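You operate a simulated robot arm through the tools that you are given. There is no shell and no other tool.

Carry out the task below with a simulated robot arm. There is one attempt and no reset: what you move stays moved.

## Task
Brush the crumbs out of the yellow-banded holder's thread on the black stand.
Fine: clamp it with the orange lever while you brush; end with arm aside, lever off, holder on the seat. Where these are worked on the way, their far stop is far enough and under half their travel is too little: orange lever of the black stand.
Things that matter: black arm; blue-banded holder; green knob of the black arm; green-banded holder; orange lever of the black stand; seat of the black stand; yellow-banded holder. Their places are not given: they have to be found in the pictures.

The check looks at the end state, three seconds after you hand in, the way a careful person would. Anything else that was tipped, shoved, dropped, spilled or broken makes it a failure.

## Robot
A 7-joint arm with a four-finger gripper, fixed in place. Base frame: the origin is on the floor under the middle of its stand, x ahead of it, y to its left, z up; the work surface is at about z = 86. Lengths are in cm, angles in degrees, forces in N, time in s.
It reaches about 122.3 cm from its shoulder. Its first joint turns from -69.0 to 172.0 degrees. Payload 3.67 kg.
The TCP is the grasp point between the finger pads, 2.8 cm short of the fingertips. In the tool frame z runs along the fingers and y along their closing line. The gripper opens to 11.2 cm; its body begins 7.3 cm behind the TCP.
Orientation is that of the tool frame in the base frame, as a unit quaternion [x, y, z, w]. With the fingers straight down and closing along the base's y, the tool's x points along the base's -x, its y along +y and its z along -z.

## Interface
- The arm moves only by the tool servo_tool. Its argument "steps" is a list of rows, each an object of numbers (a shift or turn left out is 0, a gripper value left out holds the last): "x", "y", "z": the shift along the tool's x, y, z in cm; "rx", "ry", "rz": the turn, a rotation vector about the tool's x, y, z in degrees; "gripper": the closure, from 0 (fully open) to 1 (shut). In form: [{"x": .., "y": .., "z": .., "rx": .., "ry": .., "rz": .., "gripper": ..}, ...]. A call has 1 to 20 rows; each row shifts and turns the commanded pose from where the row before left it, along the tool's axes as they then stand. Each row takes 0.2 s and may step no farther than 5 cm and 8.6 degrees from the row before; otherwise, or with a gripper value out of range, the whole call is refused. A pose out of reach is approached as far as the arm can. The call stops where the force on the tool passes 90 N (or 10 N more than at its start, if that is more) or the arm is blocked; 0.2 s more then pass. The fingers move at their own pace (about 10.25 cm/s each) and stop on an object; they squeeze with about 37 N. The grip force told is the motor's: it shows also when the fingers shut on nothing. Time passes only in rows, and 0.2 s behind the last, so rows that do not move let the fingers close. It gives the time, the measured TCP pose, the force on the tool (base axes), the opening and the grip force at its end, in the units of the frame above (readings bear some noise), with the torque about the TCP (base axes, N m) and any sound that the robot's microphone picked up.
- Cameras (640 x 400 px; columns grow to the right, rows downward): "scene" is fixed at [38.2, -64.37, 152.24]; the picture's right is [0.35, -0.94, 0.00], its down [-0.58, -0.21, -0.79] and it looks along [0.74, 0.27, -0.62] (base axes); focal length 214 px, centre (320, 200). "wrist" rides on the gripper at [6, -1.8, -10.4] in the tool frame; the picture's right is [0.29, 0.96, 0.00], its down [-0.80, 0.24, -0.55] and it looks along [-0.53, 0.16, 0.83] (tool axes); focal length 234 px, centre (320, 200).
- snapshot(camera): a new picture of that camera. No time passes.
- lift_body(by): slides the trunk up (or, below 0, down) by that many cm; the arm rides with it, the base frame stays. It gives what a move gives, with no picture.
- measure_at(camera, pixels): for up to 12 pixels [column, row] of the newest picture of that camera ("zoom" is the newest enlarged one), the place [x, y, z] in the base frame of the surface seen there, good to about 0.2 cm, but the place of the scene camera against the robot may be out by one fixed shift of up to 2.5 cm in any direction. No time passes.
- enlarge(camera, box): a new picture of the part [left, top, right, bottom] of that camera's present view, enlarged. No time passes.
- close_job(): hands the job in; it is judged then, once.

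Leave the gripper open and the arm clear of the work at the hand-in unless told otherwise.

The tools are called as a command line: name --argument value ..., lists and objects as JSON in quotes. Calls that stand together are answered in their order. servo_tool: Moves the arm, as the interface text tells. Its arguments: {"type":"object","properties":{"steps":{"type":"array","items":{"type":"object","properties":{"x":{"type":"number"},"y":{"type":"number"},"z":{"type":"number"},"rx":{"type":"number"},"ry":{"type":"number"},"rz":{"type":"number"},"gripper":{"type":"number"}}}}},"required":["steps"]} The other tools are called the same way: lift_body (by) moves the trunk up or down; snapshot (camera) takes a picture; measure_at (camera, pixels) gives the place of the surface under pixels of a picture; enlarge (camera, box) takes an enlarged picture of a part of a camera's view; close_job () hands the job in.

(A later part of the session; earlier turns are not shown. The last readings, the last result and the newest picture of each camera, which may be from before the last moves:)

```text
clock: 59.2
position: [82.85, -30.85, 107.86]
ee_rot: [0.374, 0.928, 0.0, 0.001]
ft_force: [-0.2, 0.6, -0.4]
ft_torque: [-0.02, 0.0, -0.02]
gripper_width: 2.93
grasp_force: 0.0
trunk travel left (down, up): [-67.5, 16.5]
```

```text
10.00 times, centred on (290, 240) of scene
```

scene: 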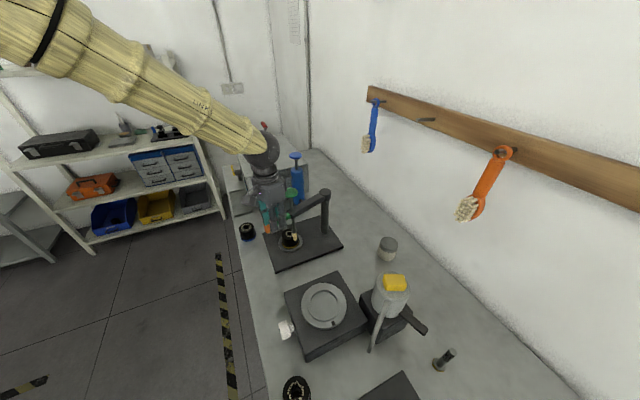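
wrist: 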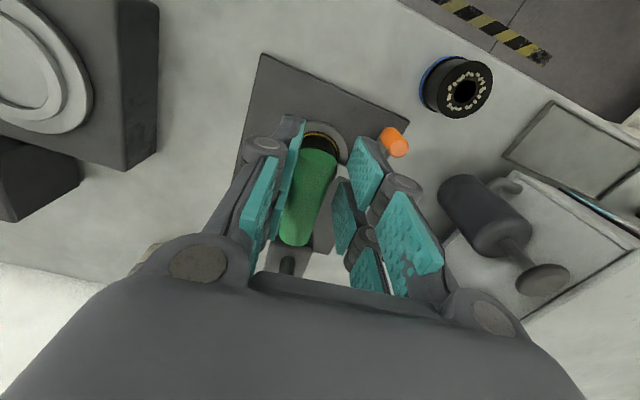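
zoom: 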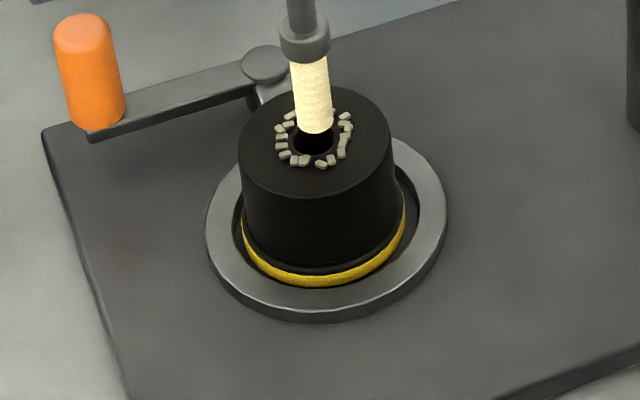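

The brush moved nearer. I measure the brush (tip at (316,126)), its collar and the holder's top rim in this zoom.

measure_at --camera "zoom" --pixels '[[316, 126], [312, 100], [308, 70], [305, 45], [303, 10], [245, 145], [388, 150], [316, 195], [310, 95], [270, 120], [360, 110], [295, 190]]'

enlarge --camera "scene" --box '[230, 150, 350, 270]'

measure_at --camera "zoom" --pixels '[[300, 118], [278, 118], [320, 120], [300, 131], [301, 108], [438, 135], [320, 262], [318, 190], [285, 205], [400, 160]]'

```text
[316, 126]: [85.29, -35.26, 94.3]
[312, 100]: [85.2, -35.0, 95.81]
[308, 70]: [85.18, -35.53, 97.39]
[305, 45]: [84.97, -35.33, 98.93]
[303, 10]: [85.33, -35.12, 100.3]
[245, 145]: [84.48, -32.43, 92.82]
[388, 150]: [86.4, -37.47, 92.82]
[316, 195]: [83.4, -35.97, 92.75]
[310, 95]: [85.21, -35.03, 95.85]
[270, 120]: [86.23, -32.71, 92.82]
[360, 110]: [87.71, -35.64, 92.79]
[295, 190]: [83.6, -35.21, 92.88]
```

```text
3.33 times, centred on (290, 210) of scene
```

zoom: 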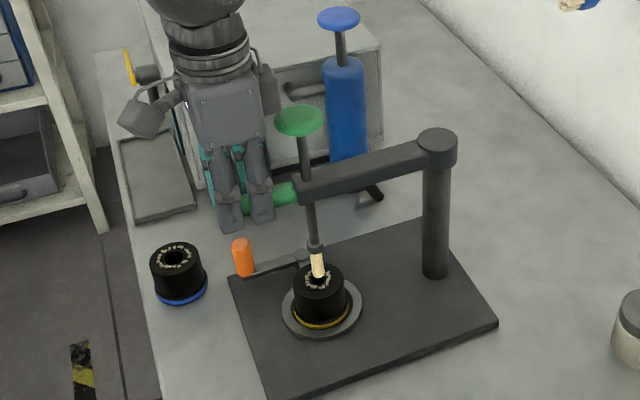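

```text
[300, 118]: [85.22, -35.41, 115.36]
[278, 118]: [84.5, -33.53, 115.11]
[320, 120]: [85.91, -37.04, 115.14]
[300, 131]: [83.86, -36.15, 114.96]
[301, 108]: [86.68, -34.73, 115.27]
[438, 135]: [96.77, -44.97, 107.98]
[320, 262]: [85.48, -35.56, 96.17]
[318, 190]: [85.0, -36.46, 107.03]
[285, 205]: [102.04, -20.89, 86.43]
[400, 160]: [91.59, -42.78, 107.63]
```

Brush axis is about 0.4 cm short of the hole centre: about 1.5° more. I push 1.5° and re-measure.

servo_tool --steps '[{"x": -0.015, "y": 0.4, "rz": 1.1}, {}]'

enlarge --camera "scene" --box '[275, 225, 305, 255]'

snapshot --camera "wrist"

```text
clock: 59.8
position: [83.15, -30.52, 107.74]
ee_rot: [0.384, 0.924, 0.0, 0.0]
ft_force: [-0.6, 0.6, 0.1]
ft_torque: [-0.03, 0.0, -0.03]
gripper_width: 2.88
grasp_force: 0.0
trunk travel left (down, up): [-67.5, 16.5]
```

```text
13.33 times, centred on (290, 240) of scene
```

zoom: 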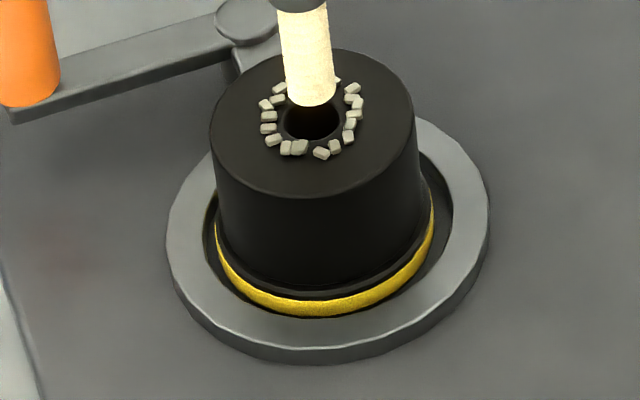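

```text
taken
```

wrist: 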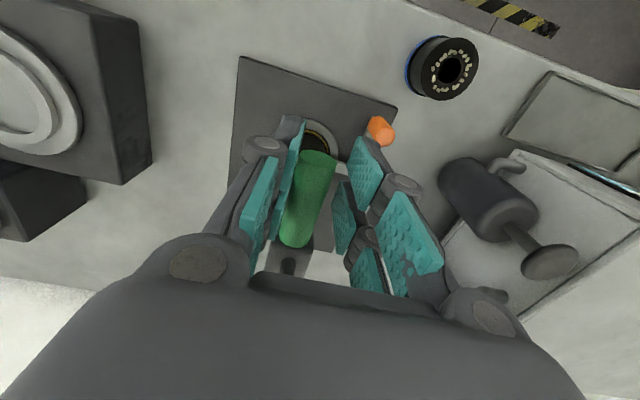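

I measure the brush tip edge, the hole rim crumbs, and top rim in this newest zoom.

measure_at --camera "zoom" --pixels '[[311, 103], [290, 95], [331, 95], [308, 70], [285, 60], [329, 60], [214, 140], [412, 130], [311, 190], [262, 103], [358, 103], [305, 15]]'

```text
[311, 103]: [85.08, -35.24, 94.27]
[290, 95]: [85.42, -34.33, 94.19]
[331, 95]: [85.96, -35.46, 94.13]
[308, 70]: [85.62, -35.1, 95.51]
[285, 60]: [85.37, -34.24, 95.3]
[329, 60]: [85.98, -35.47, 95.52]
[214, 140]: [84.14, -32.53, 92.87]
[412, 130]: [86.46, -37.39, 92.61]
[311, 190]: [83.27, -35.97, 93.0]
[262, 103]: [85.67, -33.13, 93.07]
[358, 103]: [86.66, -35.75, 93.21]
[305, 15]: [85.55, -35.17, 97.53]
```

Brush axis ≈ (85.75,-34.85) versus holder centre ≈ (85.8,-34.8) in the same scene frame: aligned within about 0.2 cm. I open the fingers a little, rise, and back off outward to check the knob from above.

servo_tool --steps '[{"gripper": 0.6}, {}, {"z": -2}, {"z": -4}, {"z": -4}, {"z": -4, "x": 2}, {"z": -2, "x": 2}, {}]'

snapshot --camera "wrist"

snapshot --camera "scene"

enlarge --camera "wrist" --box '[240, 60, 440, 260]'

```text
clock: 61.6
position: [80.5, -27.88, 123.67]
ee_rot: [0.384, 0.923, 0.0, -0.002]
ft_force: [0.0, -0.4, -0.5]
ft_torque: [0.03, 0.03, 0.0]
gripper_width: 4.49
grasp_force: 0.1
trunk travel left (down, up): [-67.5, 16.5]
```

```text
taken
```

wrist: 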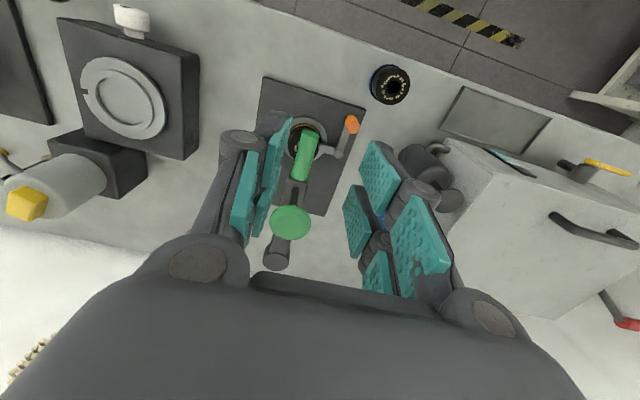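

```text
taken
```

scene: 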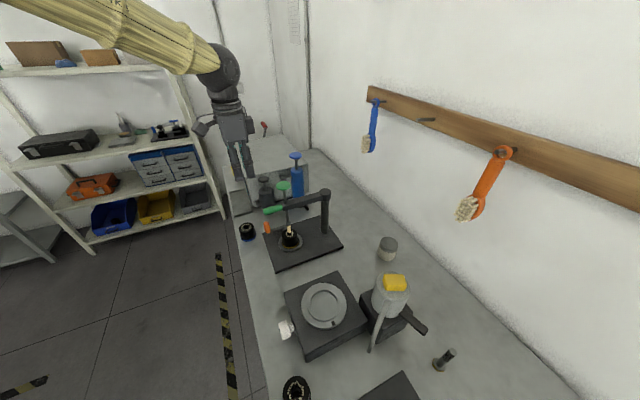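

```text
2.00 times, centred on (340, 160) of wrist
```

zoom: 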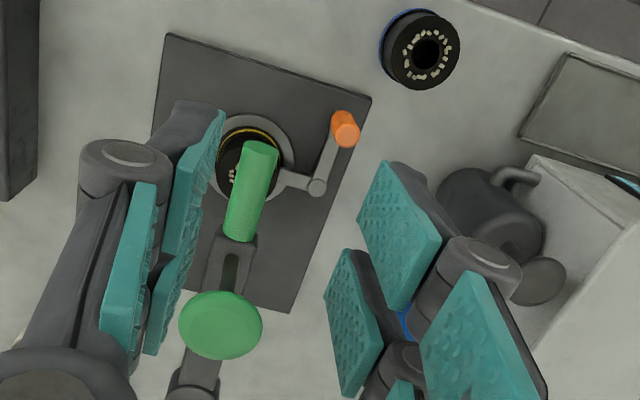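

I measure the knob rim, sleeve, pillar, and ring points in this zoom.

measure_at --camera "zoom" --pixels '[[221, 324], [182, 322], [259, 324], [221, 293], [221, 355], [195, 375], [258, 150], [243, 220], [250, 120], [290, 150], [215, 180], [205, 360]]'

enlarge --camera "scene" --box '[250, 170, 340, 260]'

```text
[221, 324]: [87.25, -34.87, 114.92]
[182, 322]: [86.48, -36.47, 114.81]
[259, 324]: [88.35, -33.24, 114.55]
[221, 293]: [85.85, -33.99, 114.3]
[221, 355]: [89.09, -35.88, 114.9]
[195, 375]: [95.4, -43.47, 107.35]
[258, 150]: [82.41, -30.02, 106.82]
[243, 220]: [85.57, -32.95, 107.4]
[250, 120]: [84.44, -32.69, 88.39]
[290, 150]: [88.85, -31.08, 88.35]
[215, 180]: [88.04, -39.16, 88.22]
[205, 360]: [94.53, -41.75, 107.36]
```

```text
4.44 times, centred on (295, 215) of scene
```

zoom: 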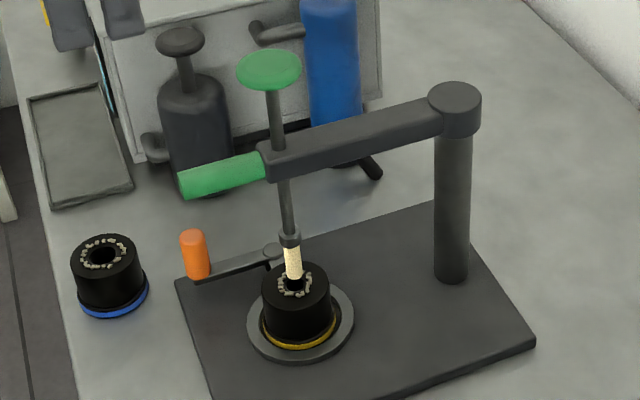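

Knob centre is (87.45,-34.9) versus seat (87.6,-35.1): aligned. I open to about 7.8 cm and move in above the knob (9.9 cm inward), still high.

servo_tool --steps '[{"x": -2, "gripper": 0.3}, {"x": -3}, {"x": -3}, {"x": -1.88}, {}]'

snapshot --camera "wrist"

enlarge --camera "scene" --box '[240, 130, 340, 260]'

```text
clock: 62.8
position: [87.36, -34.82, 123.9]
ee_rot: [0.383, 0.924, 0.0, 0.0]
ft_force: [-0.8, -0.2, -0.7]
ft_torque: [-0.03, 0.0, -0.02]
gripper_width: 7.82
grasp_force: 0.1
trunk travel left (down, up): [-67.5, 16.5]
```

```text
taken
```

wrist: 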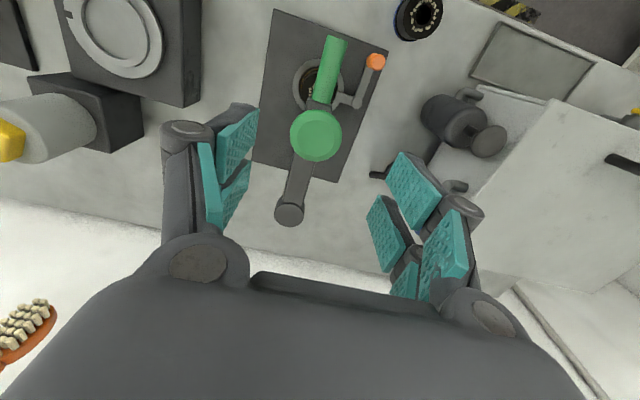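

```text
3.08 times, centred on (290, 195) of scene
```

zoom: 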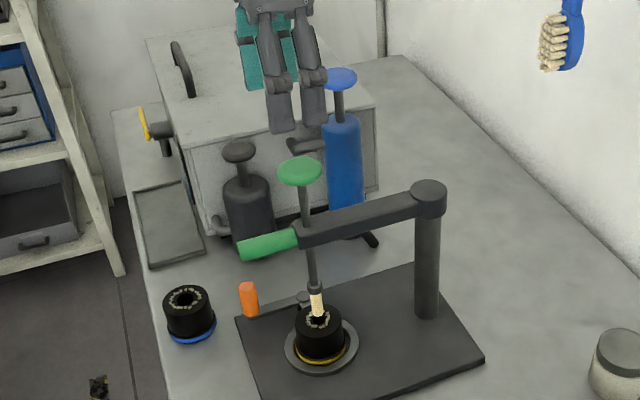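

The knob is below at (316,135). I measure its rim once more for centring.

measure_at --camera "wrist" --pixels '[[293, 135], [340, 135], [316, 113], [316, 158], [316, 135], [300, 205], [330, 165]]'

enlarge --camera "wrist" --box '[270, 90, 370, 180]'

```text
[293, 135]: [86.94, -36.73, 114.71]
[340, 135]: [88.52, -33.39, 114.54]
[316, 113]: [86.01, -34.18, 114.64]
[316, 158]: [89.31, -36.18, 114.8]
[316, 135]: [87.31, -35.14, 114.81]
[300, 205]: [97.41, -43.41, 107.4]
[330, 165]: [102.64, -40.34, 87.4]
```

```text
4.44 times, centred on (320, 135) of wrist
```

zoom: 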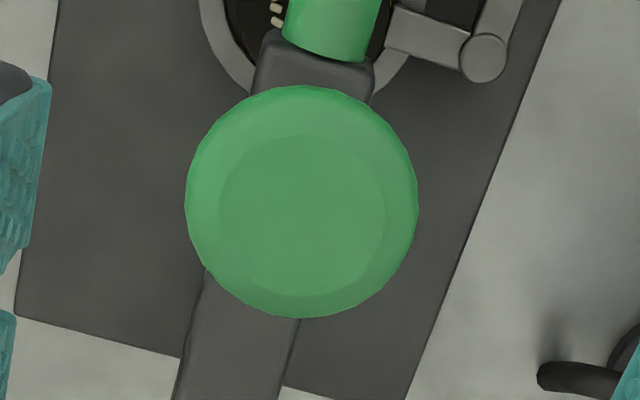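

Knob centre ≈ (87.65,-35.1), diameter about 4.4. I centre (−0.4 along tool x) and descend to TCP z ≈ 114 around the knob.

servo_tool --steps '[{"x": -0.4, "z": 2.5}, {"z": 3}, {"z": 2.7}, {"z": 1.5}, {}]'

snapshot --camera "wrist"

enlarge --camera "scene" --box '[240, 130, 340, 260]'

```text
clock: 64.0
position: [87.8, -35.09, 114.01]
ee_rot: [0.383, 0.924, 0.0, 0.0]
ft_force: [0.3, 0.9, 0.1]
ft_torque: [0.0, 0.01, 0.02]
gripper_width: 7.85
grasp_force: 0.1
trunk travel left (down, up): [-67.5, 16.5]
```

```text
taken
```

wrist: 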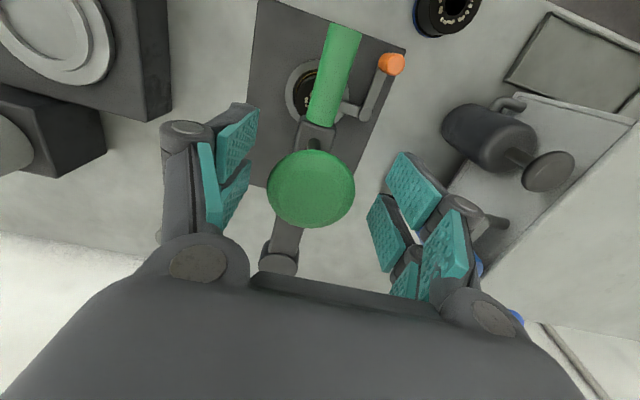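

```text
3.08 times, centred on (290, 195) of scene
```

zoom: 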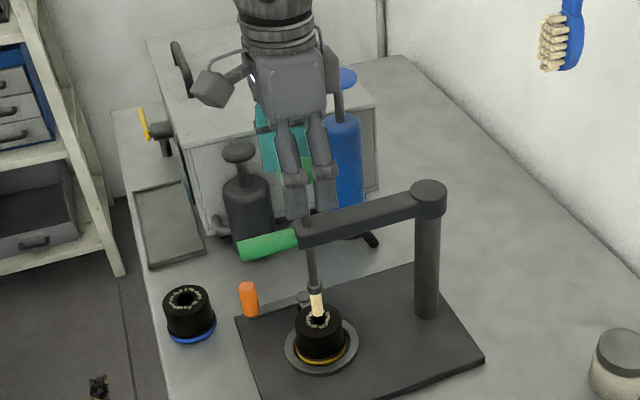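

The knob appears about 0.45 cm to the left of the finger midline. I check by measuring its rim again.

measure_at --camera "wrist" --pixels '[[270, 189], [353, 187], [311, 152], [311, 225], [311, 188]]'

```text
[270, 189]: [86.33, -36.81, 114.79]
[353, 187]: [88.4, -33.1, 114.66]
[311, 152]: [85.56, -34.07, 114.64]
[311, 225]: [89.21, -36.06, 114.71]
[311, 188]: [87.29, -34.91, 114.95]
```

Knob centre ≈ (87.38,-35.0). I shift (x +0.3, y −0.25 in tool axes) and close on the knob.

servo_tool --steps '[{"x": 0.3, "y": -0.28}, {}, {"gripper": 0.6}, {"gripper": 1}, {}, {}, {}]'

snapshot --camera "wrist"

enlarge --camera "scene" --box '[270, 220, 310, 260]'

```text
clock: 65.6
position: [87.35, -35.09, 114.01]
ee_rot: [0.383, 0.924, 0.0, 0.0]
ft_force: [-0.7, -2.6, -0.1]
ft_torque: [-0.03, -0.03, -0.07]
gripper_width: 4.36
grasp_force: 45.1
trunk travel left (down, up): [-67.5, 16.5]
```

```text
taken
```

wrist: 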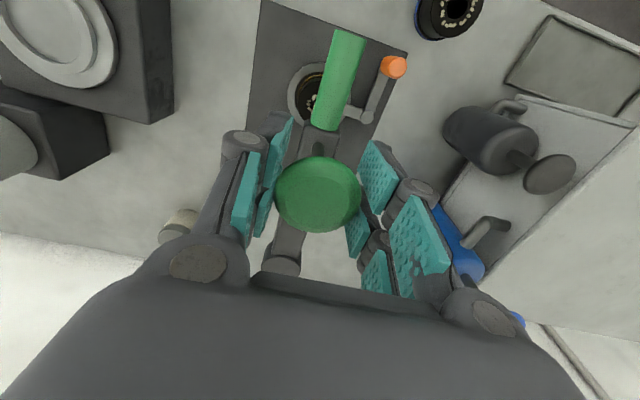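

```text
10.00 times, centred on (290, 240) of scene
```

zoom: 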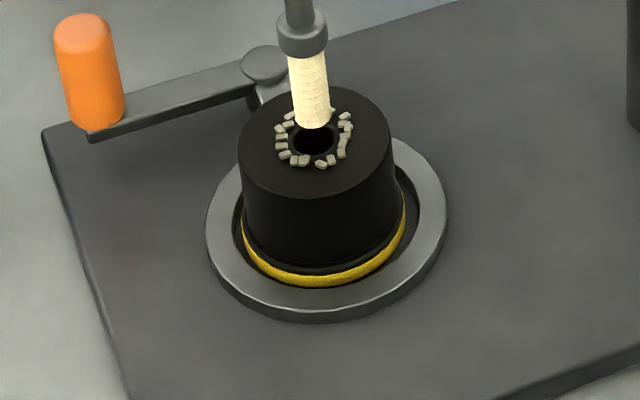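

The knob is held (4.36 cm). The brush tip at (312,127) is above the hole at (314,140). I press down 1 cm gently to learn how the knob moves.

servo_tool --steps '[{"z": 0.3}, {"z": 0.4}, {"z": 0.3}, {}]'

enlarge --camera "scene" --box '[270, 220, 310, 260]'

```text
clock: 66.6
position: [87.26, -35.03, 113.01]
ee_rot: [0.384, 0.923, 0.0, 0.0]
ft_force: [3.1, -4.0, 2.6]
ft_torque: [-0.06, -0.08, 0.06]
gripper_width: 4.34
grasp_force: 45.1
trunk travel left (down, up): [-67.5, 16.5]
```

```text
10.00 times, centred on (290, 240) of scene
```

zoom: 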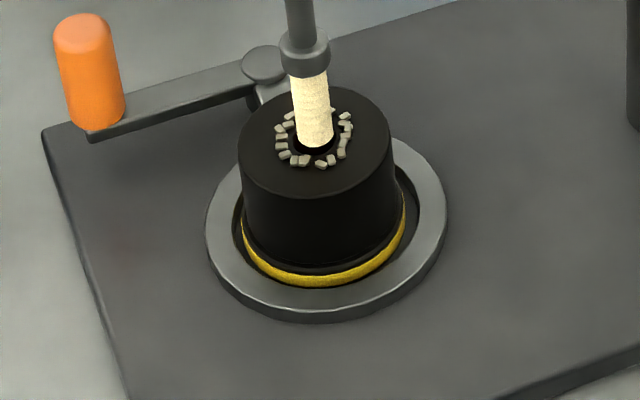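

The knob slides down with little force and the brush followed. I measure brush edges and crumb ring to refine the sideways alignment before going in.

enlarge --camera "scene" --box '[278, 228, 302, 252]'

measure_at --camera "zoom" --pixels '[[265, 90], [328, 90], [300, 90], [270, 125], [330, 125], [300, 125], [150, 170], [480, 160], [310, 290], [220, 235], [390, 235], [310, 258]]'

```text
16.00 times, centred on (290, 240) of scene
```

zoom: 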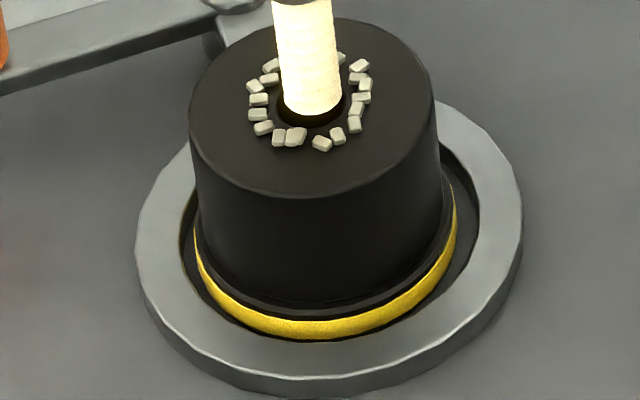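

```text
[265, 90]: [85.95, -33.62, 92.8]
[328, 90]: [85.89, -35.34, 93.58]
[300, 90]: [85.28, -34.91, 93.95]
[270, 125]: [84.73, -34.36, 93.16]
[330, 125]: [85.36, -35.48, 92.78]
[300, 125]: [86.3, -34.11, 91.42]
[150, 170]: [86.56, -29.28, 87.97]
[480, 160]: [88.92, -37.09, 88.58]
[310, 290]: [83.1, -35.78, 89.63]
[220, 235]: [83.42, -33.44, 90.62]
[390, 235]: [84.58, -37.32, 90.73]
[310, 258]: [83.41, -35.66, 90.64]
```

With the true viewing steepness the brush is centred over the hole within about 0.1 cm. I press further down in small steps, reading force.

servo_tool --steps '[{"x": -0.08, "z": 0.4}, {"z": 0.5}, {"z": 0.5}, {"z": 0.5}, {}]'

enlarge --camera "scene" --box '[270, 220, 310, 260]'

```text
clock: 67.8
position: [87.32, -35.08, 111.39]
ee_rot: [0.383, 0.924, 0.0, 0.0]
ft_force: [-5.3, 1.3, 6.2]
ft_torque: [-0.05, -0.05, 0.03]
gripper_width: 4.33
grasp_force: 45.0
trunk travel left (down, up): [-67.5, 16.5]
heard: click
```

```text
10.00 times, centred on (290, 240) of scene
```

zoom: 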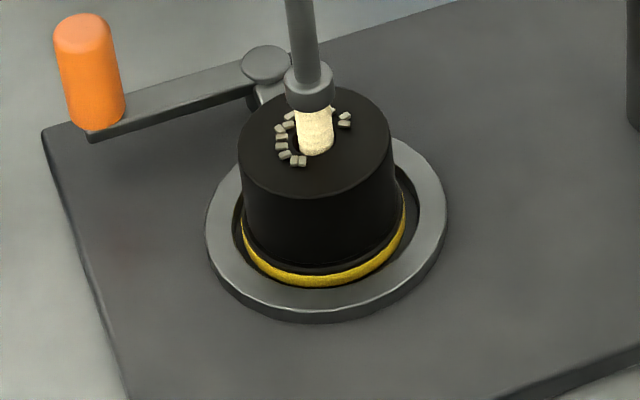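

A click was heard and some crumbs are gone (right half of the ring cleared). I keep pressing down toward the stop.

servo_tool --steps '[{"z": 0.4}, {"z": 0.4}, {}]'

enlarge --camera "scene" --box '[270, 220, 310, 260]'

```text
clock: 68.6
position: [87.31, -35.11, 110.8]
ee_rot: [0.384, 0.923, 0.001, 0.004]
ft_force: [10.1, -6.1, 29.5]
ft_torque: [-0.12, -0.12, 0.31]
gripper_width: 4.32
grasp_force: 45.2
trunk travel left (down, up): [-67.5, 16.5]
```

```text
10.00 times, centred on (290, 240) of scene
```

zoom: 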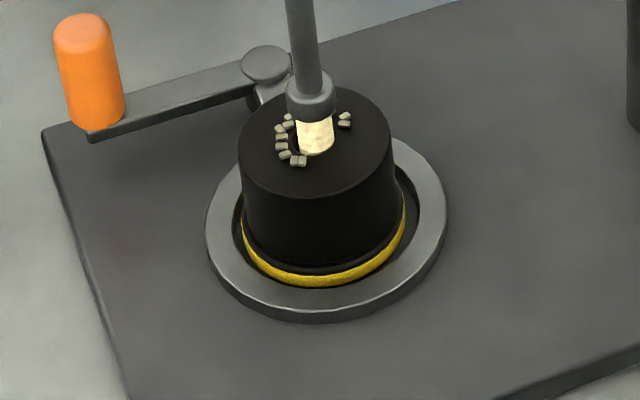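

Resistance rose to 30 N: bottom stop at about 3.2 cm travel. Crumbs remain on the left side of the ring. I raise the knob back up and make a second stroke.

servo_tool --steps '[{"z": -0.4}, {"z": -0.5}, {"z": -0.6}, {"z": -0.6}, {"z": -0.6}, {"z": -0.6}, {"z": -0.4}, {}]'

enlarge --camera "scene" --box '[270, 220, 310, 260]'

```text
clock: 70.4
position: [87.28, -35.04, 113.93]
ee_rot: [0.384, 0.923, 0.001, 0.0]
ft_force: [-4.0, -1.6, -0.6]
ft_torque: [-0.02, 0.18, -0.42]
gripper_width: 4.31
grasp_force: 45.2
trunk travel left (down, up): [-67.5, 16.5]
```

```text
10.00 times, centred on (290, 240) of scene
```

zoom: 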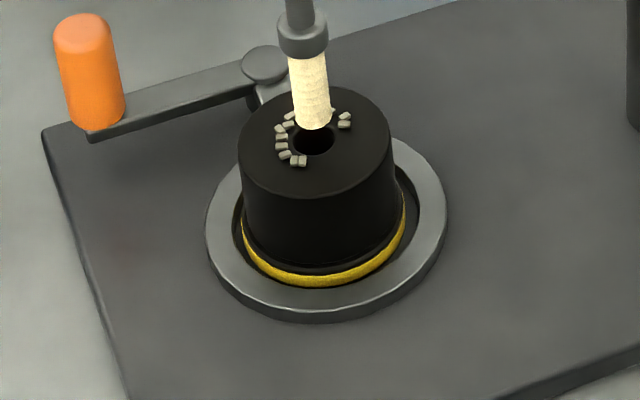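

Back at the top, about half the crumbs remain. Second stroke down.

servo_tool --steps '[{"z": 0.4}, {"z": 0.6}, {"z": 0.6}, {"z": 0.6}, {"z": 0.5}, {"z": 0.4}, {}]'

enlarge --camera "scene" --box '[270, 220, 310, 260]'

```text
clock: 72.0
position: [87.28, -35.05, 111.15]
ee_rot: [0.384, 0.923, 0.0, 0.001]
ft_force: [3.6, -2.1, 7.8]
ft_torque: [-0.01, -0.16, 0.07]
gripper_width: 4.31
grasp_force: 45.1
trunk travel left (down, up): [-67.5, 16.5]
heard: click
```

```text
10.00 times, centred on (290, 240) of scene
```

zoom: 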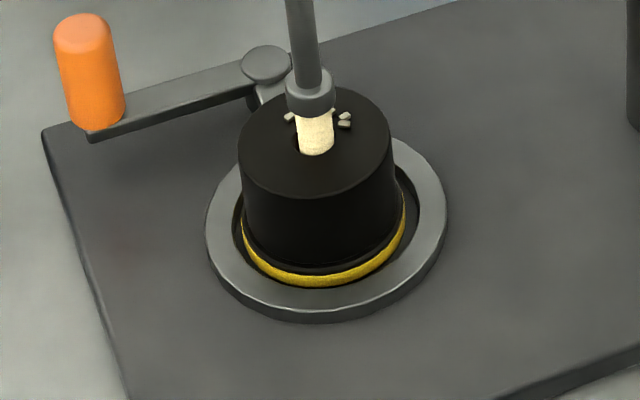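

A second click and more crumbs vanished; only a few at the back remain. Third stroke: up and down again.

servo_tool --steps '[{"z": -0.4}, {"z": -0.6}, {"z": -0.6}, {"z": -0.6}, {"z": -0.5}, {"z": -0.4}, {}, {"z": 0.4}, {"z": 0.6}, {"z": 0.6}, {"z": 0.6}, {"z": 0.5}, {"z": 0.4}, {}]'

enlarge --camera "scene" --box '[270, 220, 310, 260]'

```text
clock: 75.0
position: [87.46, -35.17, 110.88]
ee_rot: [0.383, 0.924, 0.0, 0.001]
ft_force: [5.9, 0.6, 8.4]
ft_torque: [0.02, -0.17, 0.41]
gripper_width: 4.29
grasp_force: 44.6
trunk travel left (down, up): [-67.5, 16.5]
heard: click
```

```text
10.00 times, centred on (290, 240) of scene
```

zoom: 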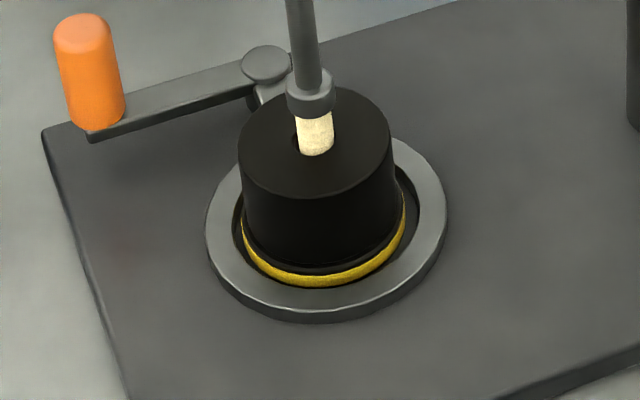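

Third click; no crumbs visible now. I raise the knob to the top and check the whole ring.

servo_tool --steps '[{"z": -0.4}, {"z": -0.6}, {"z": -0.6}, {"z": -0.6}, {"z": -0.5}, {"z": -0.4}, {}]'

enlarge --camera "scene" --box '[270, 220, 310, 260]'

snapshot --camera "wrist"

enlarge --camera "wrist" --box '[270, 50, 370, 150]'

```text
clock: 76.6
position: [87.37, -35.14, 114.0]
ee_rot: [0.384, 0.923, 0.0, -0.001]
ft_force: [6.8, -5.6, 0.2]
ft_torque: [-0.08, 0.02, 0.13]
gripper_width: 4.28
grasp_force: 44.8
trunk travel left (down, up): [-67.5, 16.5]
```

```text
10.00 times, centred on (290, 240) of scene
```

zoom: 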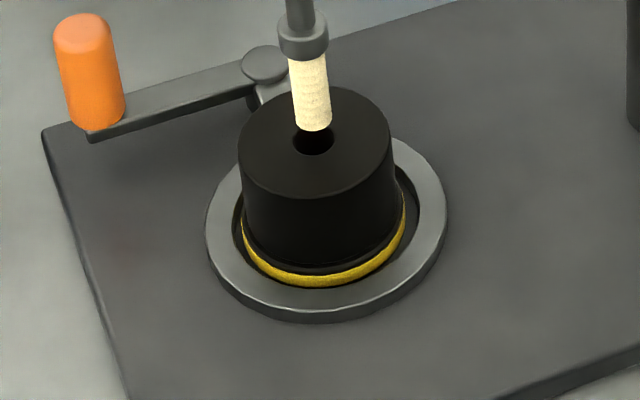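

```text
taken
```

wrist: 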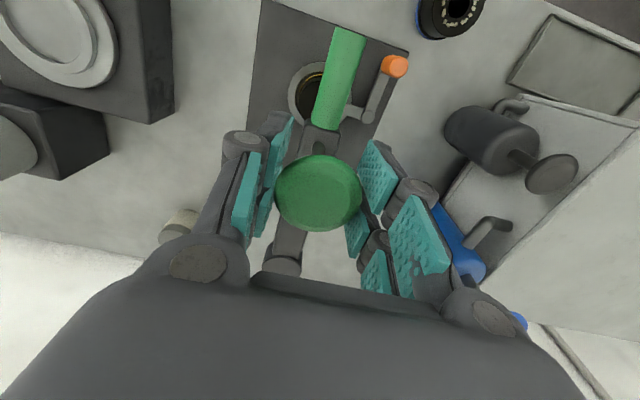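

```text
4.00 times, centred on (320, 100) of wrist
```

zoom: 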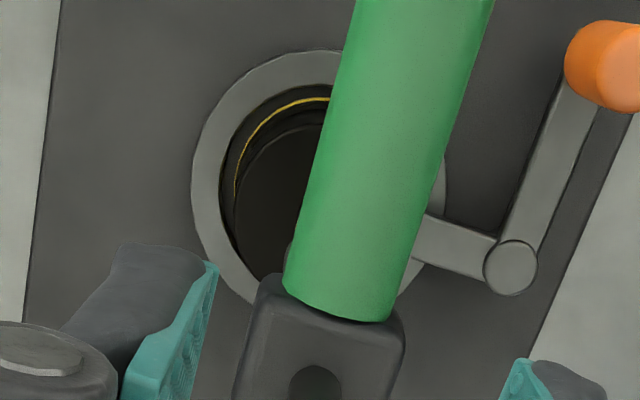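

The holder's top is completely clean. The knob is back at its starting height. I release the knob and rise.

servo_tool --steps '[{"gripper": 0.5}, {"gripper": 0.3}, {}, {}, {"z": -2}, {"z": -3}, {"z": -4}, {"z": -1}, {}]'

snapshot --camera "wrist"

enlarge --camera "scene" --box '[240, 150, 340, 260]'

```text
clock: 78.6
position: [87.48, -34.91, 124.22]
ee_rot: [0.384, 0.923, 0.0, -0.001]
ft_force: [-1.0, 0.2, -0.1]
ft_torque: [-0.01, 0.0, 0.02]
gripper_width: 7.83
grasp_force: 0.1
trunk travel left (down, up): [-67.5, 16.5]
```

```text
taken
```

wrist: 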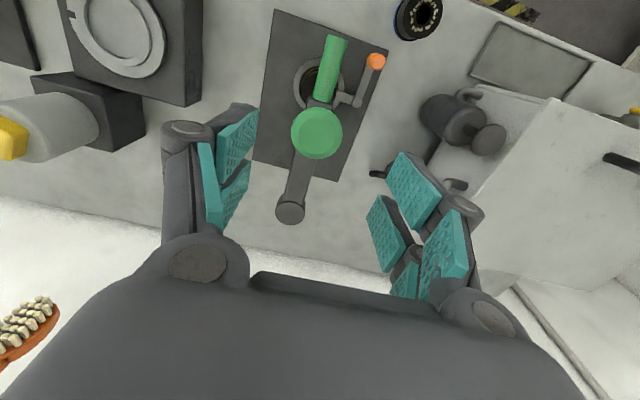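

```text
3.64 times, centred on (290, 205) of scene
```

zoom: 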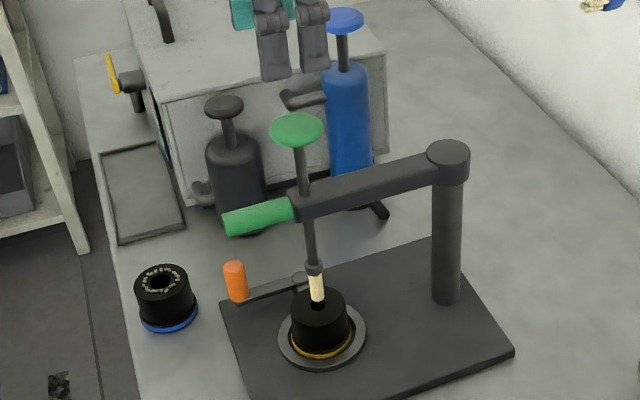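

The knob stays up and everything is calm. Now I return the arm: move outward 6.4 cm to above the sleeve end, narrow the fingers to 4.5 cm.

servo_tool --steps '[{"x": 2, "gripper": 0.6}, {"x": 2.4}, {"x": 2}, {"z": 2}, {"z": 3}, {"z": 3}, {"z": 3}, {}]'

snapshot --camera "wrist"

```text
clock: 80.4
position: [82.74, -30.38, 113.2]
ee_rot: [0.383, 0.924, 0.0, 0.0]
ft_force: [0.2, 0.5, 0.3]
ft_torque: [-0.02, 0.0, 0.02]
gripper_width: 4.47
grasp_force: 0.1
trunk travel left (down, up): [-67.5, 16.5]
```

```text
taken
```

wrist: 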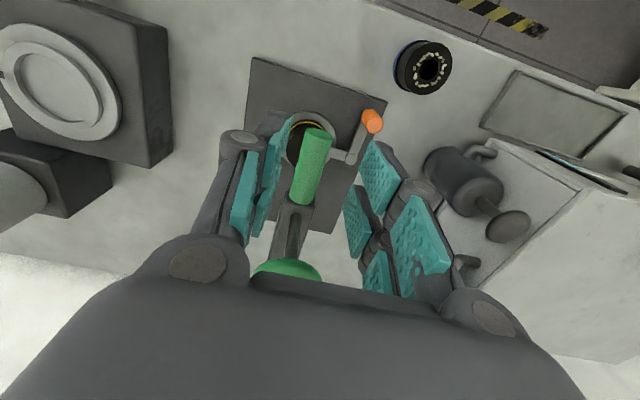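

The sleeve lies about 0.45 cm left of the finger midline. I correct and lower to TCP z ≈ 107.8.

servo_tool --steps '[{"y": -0.42}, {"z": 2}, {"z": 2}, {"z": 1.4}, {}]'

snapshot --camera "wrist"

```text
clock: 81.6
position: [82.55, -30.78, 107.64]
ee_rot: [0.383, 0.924, 0.0, 0.0]
ft_force: [1.0, 0.5, -0.2]
ft_torque: [-0.01, 0.0, -0.01]
gripper_width: 4.49
grasp_force: 0.1
trunk travel left (down, up): [-67.5, 16.5]
```

```text
taken
```

wrist: 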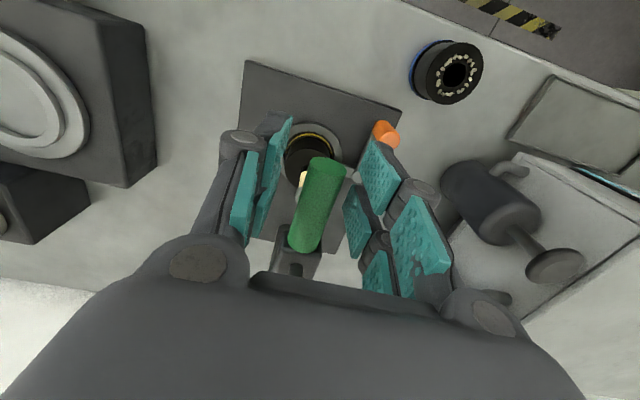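

The sleeve is between the pads and the brush sits clear above the holder. I narrow to 2.9 cm and swing the arm back (counter-clockwise), first 48°.

servo_tool --steps '[{"gripper": 0.74}, {}, {"x": -0.015, "y": -0.55, "rz": -1.5}, {"x": -0.029, "y": -1.11, "rz": -3}, {"x": -0.029, "y": -1.11, "rz": -3}, {"x": -0.029, "y": -1.11, "rz": -3}, {"x": -0.029, "y": -1.11, "rz": -3}, {"x": -0.029, "y": -1.11, "rz": -3}, {"x": -0.029, "y": -1.11, "rz": -3}, {"x": -0.029, "y": -1.11, "rz": -3}, {"x": -0.029, "y": -1.11, "rz": -3}, {"x": -0.029, "y": -1.11, "rz": -3}, {"x": -0.029, "y": -1.11, "rz": -3}, {"x": -0.029, "y": -1.11, "rz": -3}, {"x": -0.029, "y": -1.11, "rz": -3}, {"x": -0.029, "y": -1.11, "rz": -3}, {"x": -0.029, "y": -1.11, "rz": -3}, {"x": -0.029, "y": -1.11, "rz": -3}, {"x": -0.015, "y": -0.55, "rz": -1.5}, {}]'

snapshot --camera "wrist"

snapshot --camera "scene"

```text
clock: 85.8
position: [76.51, -46.92, 107.69]
ee_rot: [-0.026, 1.0, 0.0, -0.001]
ft_force: [0.4, 0.5, 1.4]
ft_torque: [-0.02, 0.01, 0.02]
gripper_width: 2.91
grasp_force: 0.2
trunk travel left (down, up): [-67.5, 16.5]
```

```text
taken
```

wrist: 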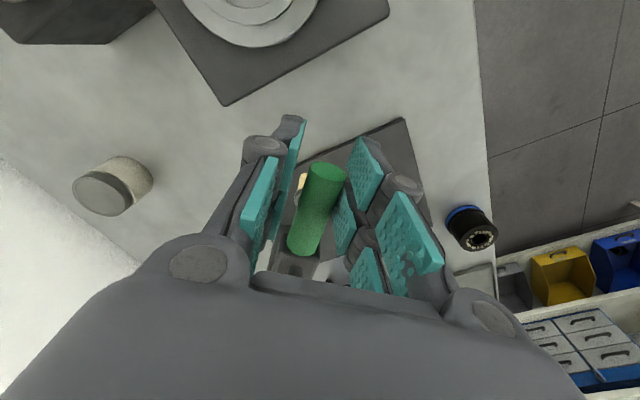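

```text
taken
```

scene: 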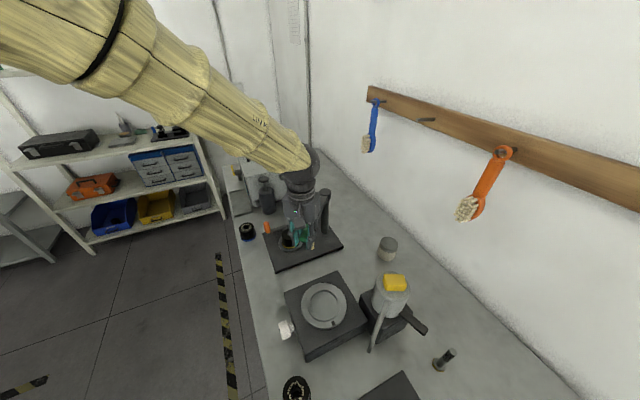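

Now at about 184°; the arm follows. I continue about 21° to its original aside position, slowing near the end.

servo_tool --steps '[{"x": -0.05, "y": -1.11, "rz": -3}, {"x": -0.05, "y": -1.11, "rz": -3}, {"x": -0.05, "y": -1.11, "rz": -3}, {"x": -0.05, "y": -1.11, "rz": -3}, {"x": -0.05, "y": -1.11, "rz": -3}, {"x": -0.04, "y": -1.11, "rz": -3}, {"x": -0.02, "y": -0.55, "rz": -1.5}, {"x": -0.02, "y": -0.55, "rz": -1.5}, {}]'

snapshot --camera "wrist"

enlarge --camera "scene" --box '[240, 150, 370, 280]'

```text
clock: 87.8
position: [78.28, -54.57, 107.67]
ee_rot: [-0.207, 0.978, 0.0, 0.0]
ft_force: [0.1, -1.1, -0.5]
ft_torque: [-0.01, 0.01, 0.0]
gripper_width: 2.94
grasp_force: 0.0
trunk travel left (down, up): [-67.5, 16.5]
```

```text
taken
```

wrist: 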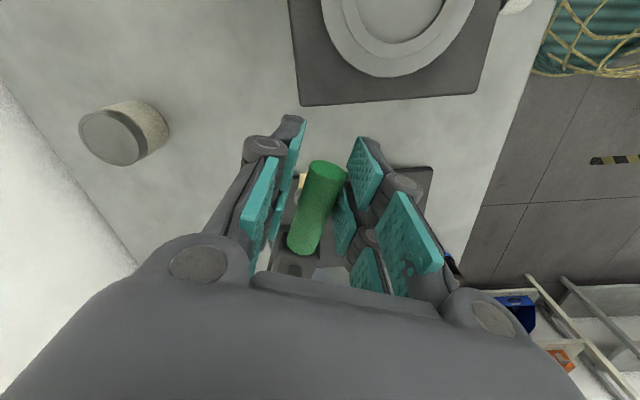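

```text
3.08 times, centred on (305, 215) of scene
```

zoom: 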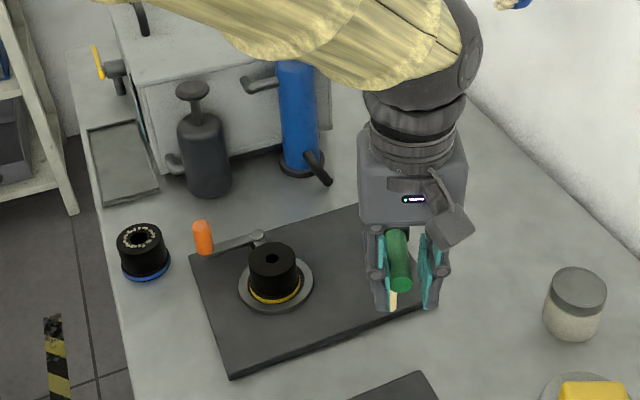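

Close to its original place. I push a bit further (2 × 1.2°) to make up for play, watching for the stop.

servo_tool --steps '[{"x": -0.02, "y": -0.45, "rz": -1.2}, {}]'

servo_tool --steps '[{"x": -0.02, "y": -0.45, "rz": -1.2}, {}]'

enlarge --camera "scene" --box '[300, 180, 360, 260]'

```text
clock: 88.4
position: [78.53, -54.91, 107.56]
ee_rot: [-0.217, 0.976, 0.0, 0.0]
ft_force: [0.1, -0.3, 0.2]
ft_torque: [0.04, 0.02, -0.02]
gripper_width: 2.92
grasp_force: 0.1
trunk travel left (down, up): [-67.5, 16.5]
```

```text
clock: 89.0
position: [78.66, -55.15, 107.72]
ee_rot: [-0.227, 0.974, -0.001, 0.0]
ft_force: [-3.1, 4.2, -0.8]
ft_torque: [0.06, 0.04, -0.01]
gripper_width: 3.2
grasp_force: 3.0
trunk travel left (down, up): [-67.5, 16.5]
```

```text
5.00 times, centred on (330, 220) of scene
```

zoom: 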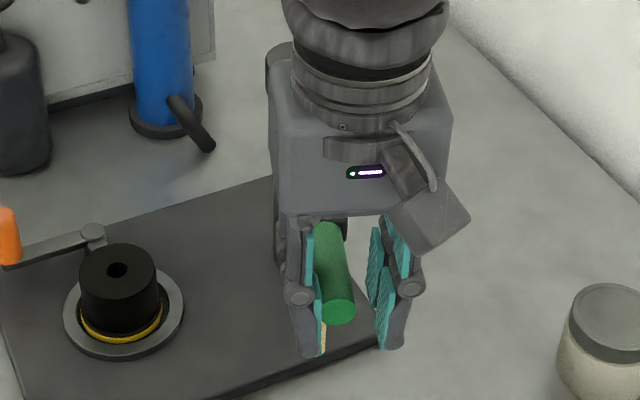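

Resistance (about 5 N, finger pushed open to 3.2): the arm is at its aside stop. I relax, open to 4.5 cm, and rise.

servo_tool --steps '[{"y": 0.35, "gripper": 0.6}, {}, {}, {"z": -2}, {"z": -4}, {"z": -4}, {"z": -4}, {"z": -3}, {}]'

snapshot --camera "wrist"

snapshot --camera "scene"

enlarge --camera "scene" --box '[240, 180, 350, 270]'

```text
clock: 91.0
position: [78.58, -55.0, 124.58]
ee_rot: [-0.227, 0.974, 0.001, -0.001]
ft_force: [-0.8, 0.2, -0.5]
ft_torque: [0.0, -0.02, 0.02]
gripper_width: 4.48
grasp_force: 0.0
trunk travel left (down, up): [-67.5, 16.5]
```

```text
taken
```

wrist: 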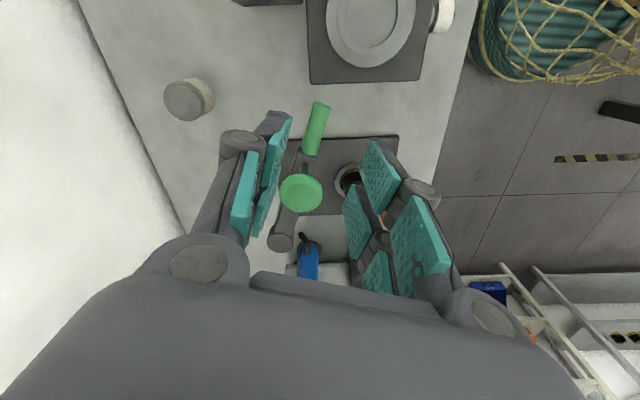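

```text
taken
```

scene: 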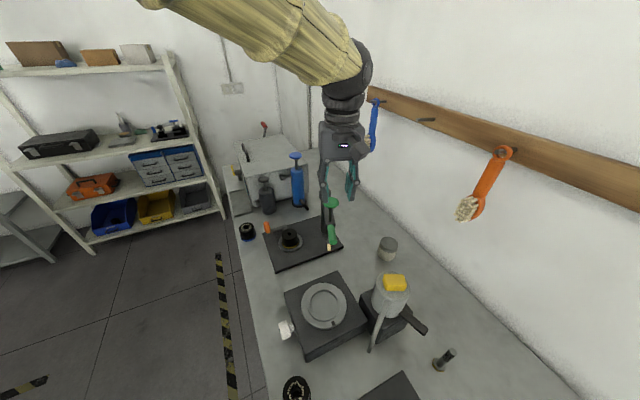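

```text
4.44 times, centred on (295, 225) of scene
```

zoom: 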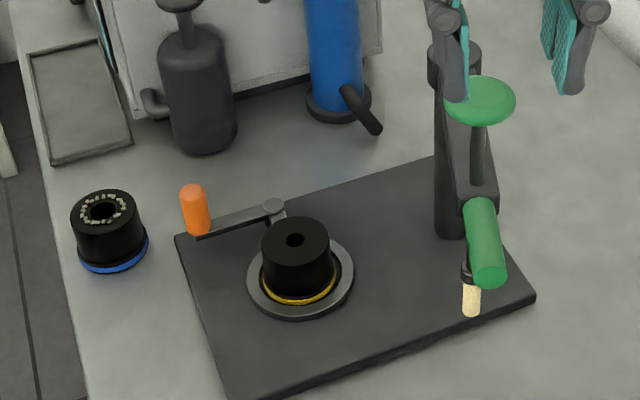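

The arm is aside as at the start, the brush up. Next: lever off. I rotate the hand back (−112° about tool z) at this height to the orientation used at the lever.

servo_tool --steps '[{"rz": -8.3}, {"rz": -8.3}, {"rz": -8.3}, {"rz": -8.3}, {"rz": -8.3}, {"rz": -8.3}, {"rz": -8.3}, {"rz": -8.3}, {"rz": -8.3}, {"rz": -8.3}, {"rz": -8.3}, {"rz": -8.3}, {"rz": -8.3}, {"rz": -4.1}, {}]'

```text
clock: 94.2
position: [78.52, -54.94, 124.69]
ee_rot: [0.935, -0.355, -0.001, -0.001]
ft_force: [-0.7, -0.5, 1.6]
ft_torque: [0.0, 0.01, -0.01]
gripper_width: 4.51
grasp_force: 0.0
trunk travel left (down, up): [-67.5, 16.5]
```

Orientation good. I travel at this height to above the lever handle at (88.0,-25.45).

servo_tool --steps '[{"x": -0.8, "y": -1.8}, {"x": -1.6, "y": -3.54}, {"x": -1.6, "y": -3.54}, {"x": -1.6, "y": -3.54}, {"x": -1.6, "y": -3.54}, {"x": -1.6, "y": -3.54}, {"x": -1.6, "y": -3.54}, {"x": -1.4, "y": -3.3}, {"x": -0.8, "y": -1.9}, {}]'

snapshot --camera "wrist"

```text
clock: 96.4
position: [87.9, -25.35, 124.6]
ee_rot: [0.934, -0.356, 0.0, 0.0]
ft_force: [-0.3, -1.5, -0.2]
ft_torque: [0.03, 0.0, -0.01]
gripper_width: 4.48
grasp_force: 0.1
trunk travel left (down, up): [-67.5, 16.5]
```

```text
taken
```

wrist: 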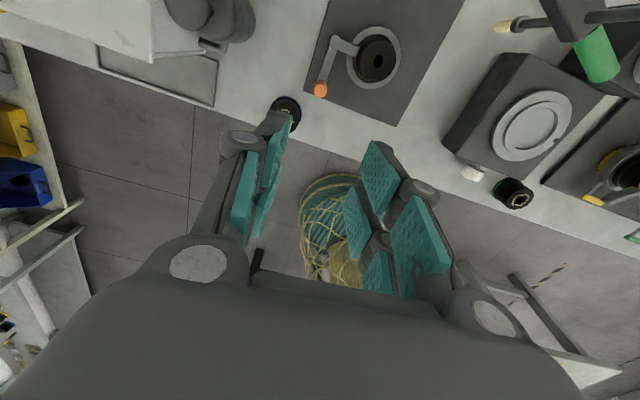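

The handle shows at (321,90), just where it should be below the TCP. I descend to z ≈ 101 and recheck.

servo_tool --steps '[{"z": 3}, {"z": 4.5}, {"z": 4.5}, {"z": 4.5}, {"z": 4.5}, {"z": 2.6}, {}]'

snapshot --camera "wrist"

measure_at --camera "wrist" --pixels '[[321, 140], [321, 148], [312, 145], [330, 145], [321, 135]]'

```text
clock: 98.0
position: [87.83, -25.49, 100.97]
ee_rot: [0.934, -0.356, 0.0, 0.0]
ft_force: [1.0, 1.1, 1.0]
ft_torque: [0.01, 0.0, -0.05]
gripper_width: 4.46
grasp_force: 0.0
trunk travel left (down, up): [-67.5, 16.5]
```

```text
taken
```

wrist: 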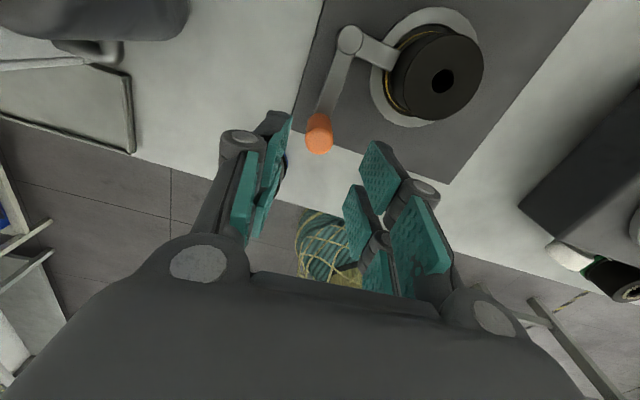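

```text
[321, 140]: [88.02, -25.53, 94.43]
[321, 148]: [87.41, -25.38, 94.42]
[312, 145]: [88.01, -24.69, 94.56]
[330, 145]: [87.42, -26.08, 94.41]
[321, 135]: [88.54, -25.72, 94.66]
```

Handle centre ≈ (87.9,-25.4), matching the TCP. I descend to z ≈ 94.2 and close on it.

servo_tool --steps '[{"z": 2.5}, {"z": 2.5}, {"z": 1.75}, {}, {"gripper": 1}, {}, {}, {}]'

snapshot --camera "wrist"

```text
clock: 99.8
position: [87.96, -25.45, 94.18]
ee_rot: [0.934, -0.356, 0.0, -0.001]
ft_force: [-0.6, 0.1, 0.8]
ft_torque: [0.02, 0.04, -0.08]
gripper_width: 1.9
grasp_force: 44.8
trunk travel left (down, up): [-67.5, 16.5]
```

```text
taken
```

wrist: 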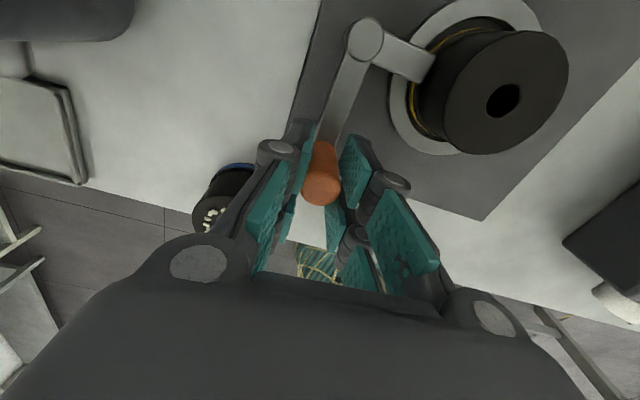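

The handle is gripped again. I swing it back clockwise, 24° first.

servo_tool --steps '[{"x": 0.018, "y": -0.348, "rz": 3}, {"x": 0.036, "y": -0.695, "rz": 6}, {"x": 0.036, "y": -0.695, "rz": 6}, {"x": 0.036, "y": -0.695, "rz": 6}, {"x": 0.018, "y": -0.348, "rz": 3}, {}]'

snapshot --camera "wrist"

```text
clock: 101.2
position: [90.29, -23.9, 94.21]
ee_rot: [0.839, -0.543, 0.0, 0.0]
ft_force: [5.7, -4.9, -4.3]
ft_torque: [-0.35, -0.19, 0.14]
gripper_width: 1.91
grasp_force: 45.0
trunk travel left (down, up): [-67.5, 16.5]
```

```text
taken
```

wrist: 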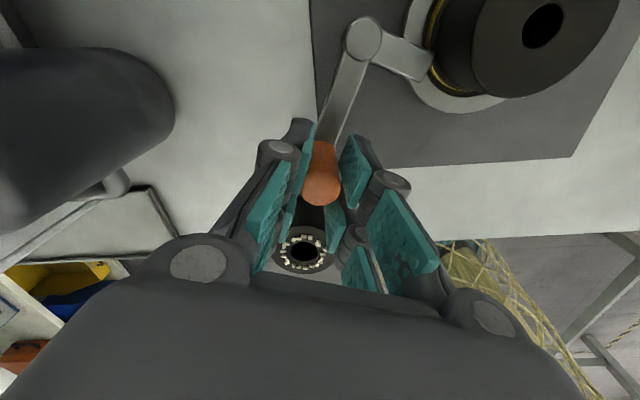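

It moves; a small inward force (7 N) says my arc is slightly too wide. I add a bit of inward motion and continue 24°.

servo_tool --steps '[{"x": 0.08, "y": -0.68, "rz": 6}, {"x": 0.05, "y": -0.68, "rz": 6}, {"x": 0.04, "y": -0.68, "rz": 6}, {"x": 0.036, "y": -0.68, "rz": 6}, {}]'

snapshot --camera "wrist"

```text
clock: 102.4
position: [92.86, -23.45, 94.32]
ee_rot: [0.708, -0.706, -0.001, -0.001]
ft_force: [4.2, -13.9, 1.1]
ft_torque: [-0.49, -0.08, 0.26]
gripper_width: 1.92
grasp_force: 45.0
trunk travel left (down, up): [-67.5, 16.5]
```

```text
taken
```

wrist: 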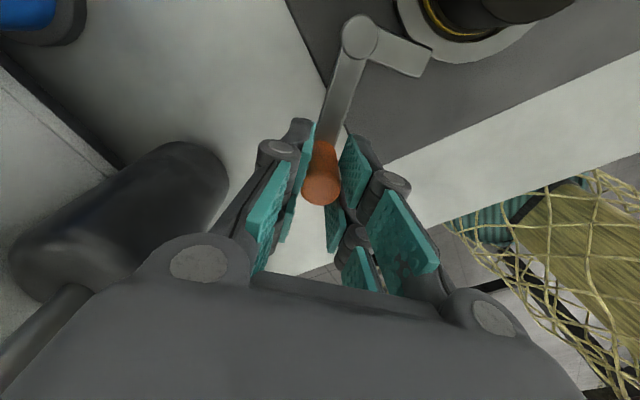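

Radial pull of about 14 N inward; I correct inward 0.12 and continue in 3° steps toward the off stop.

servo_tool --steps '[{"x": 0.12}, {"x": 0.025, "y": -0.34, "rz": 3}, {"x": 0.025, "y": -0.34, "rz": 3}, {"x": 0.025, "y": -0.34, "rz": 3}, {}]'

snapshot --camera "wrist"

```text
clock: 103.6
position: [93.84, -23.51, 94.26]
ee_rot: [-0.651, 0.759, 0.001, 0.0]
ft_force: [-1.9, -7.3, -2.3]
ft_torque: [-0.09, -0.01, -0.04]
gripper_width: 1.89
grasp_force: 44.9
trunk travel left (down, up): [-67.5, 16.5]
```

```text
taken
```

wrist: 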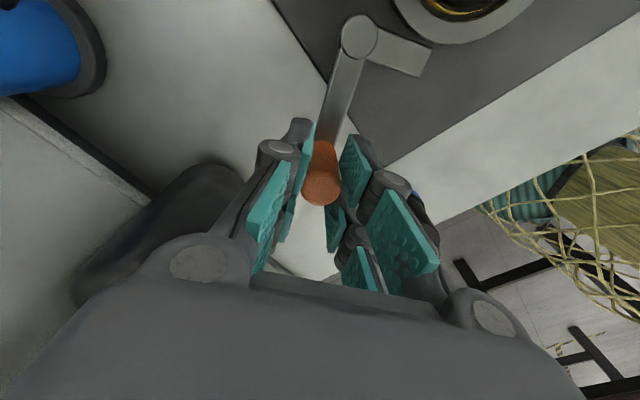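

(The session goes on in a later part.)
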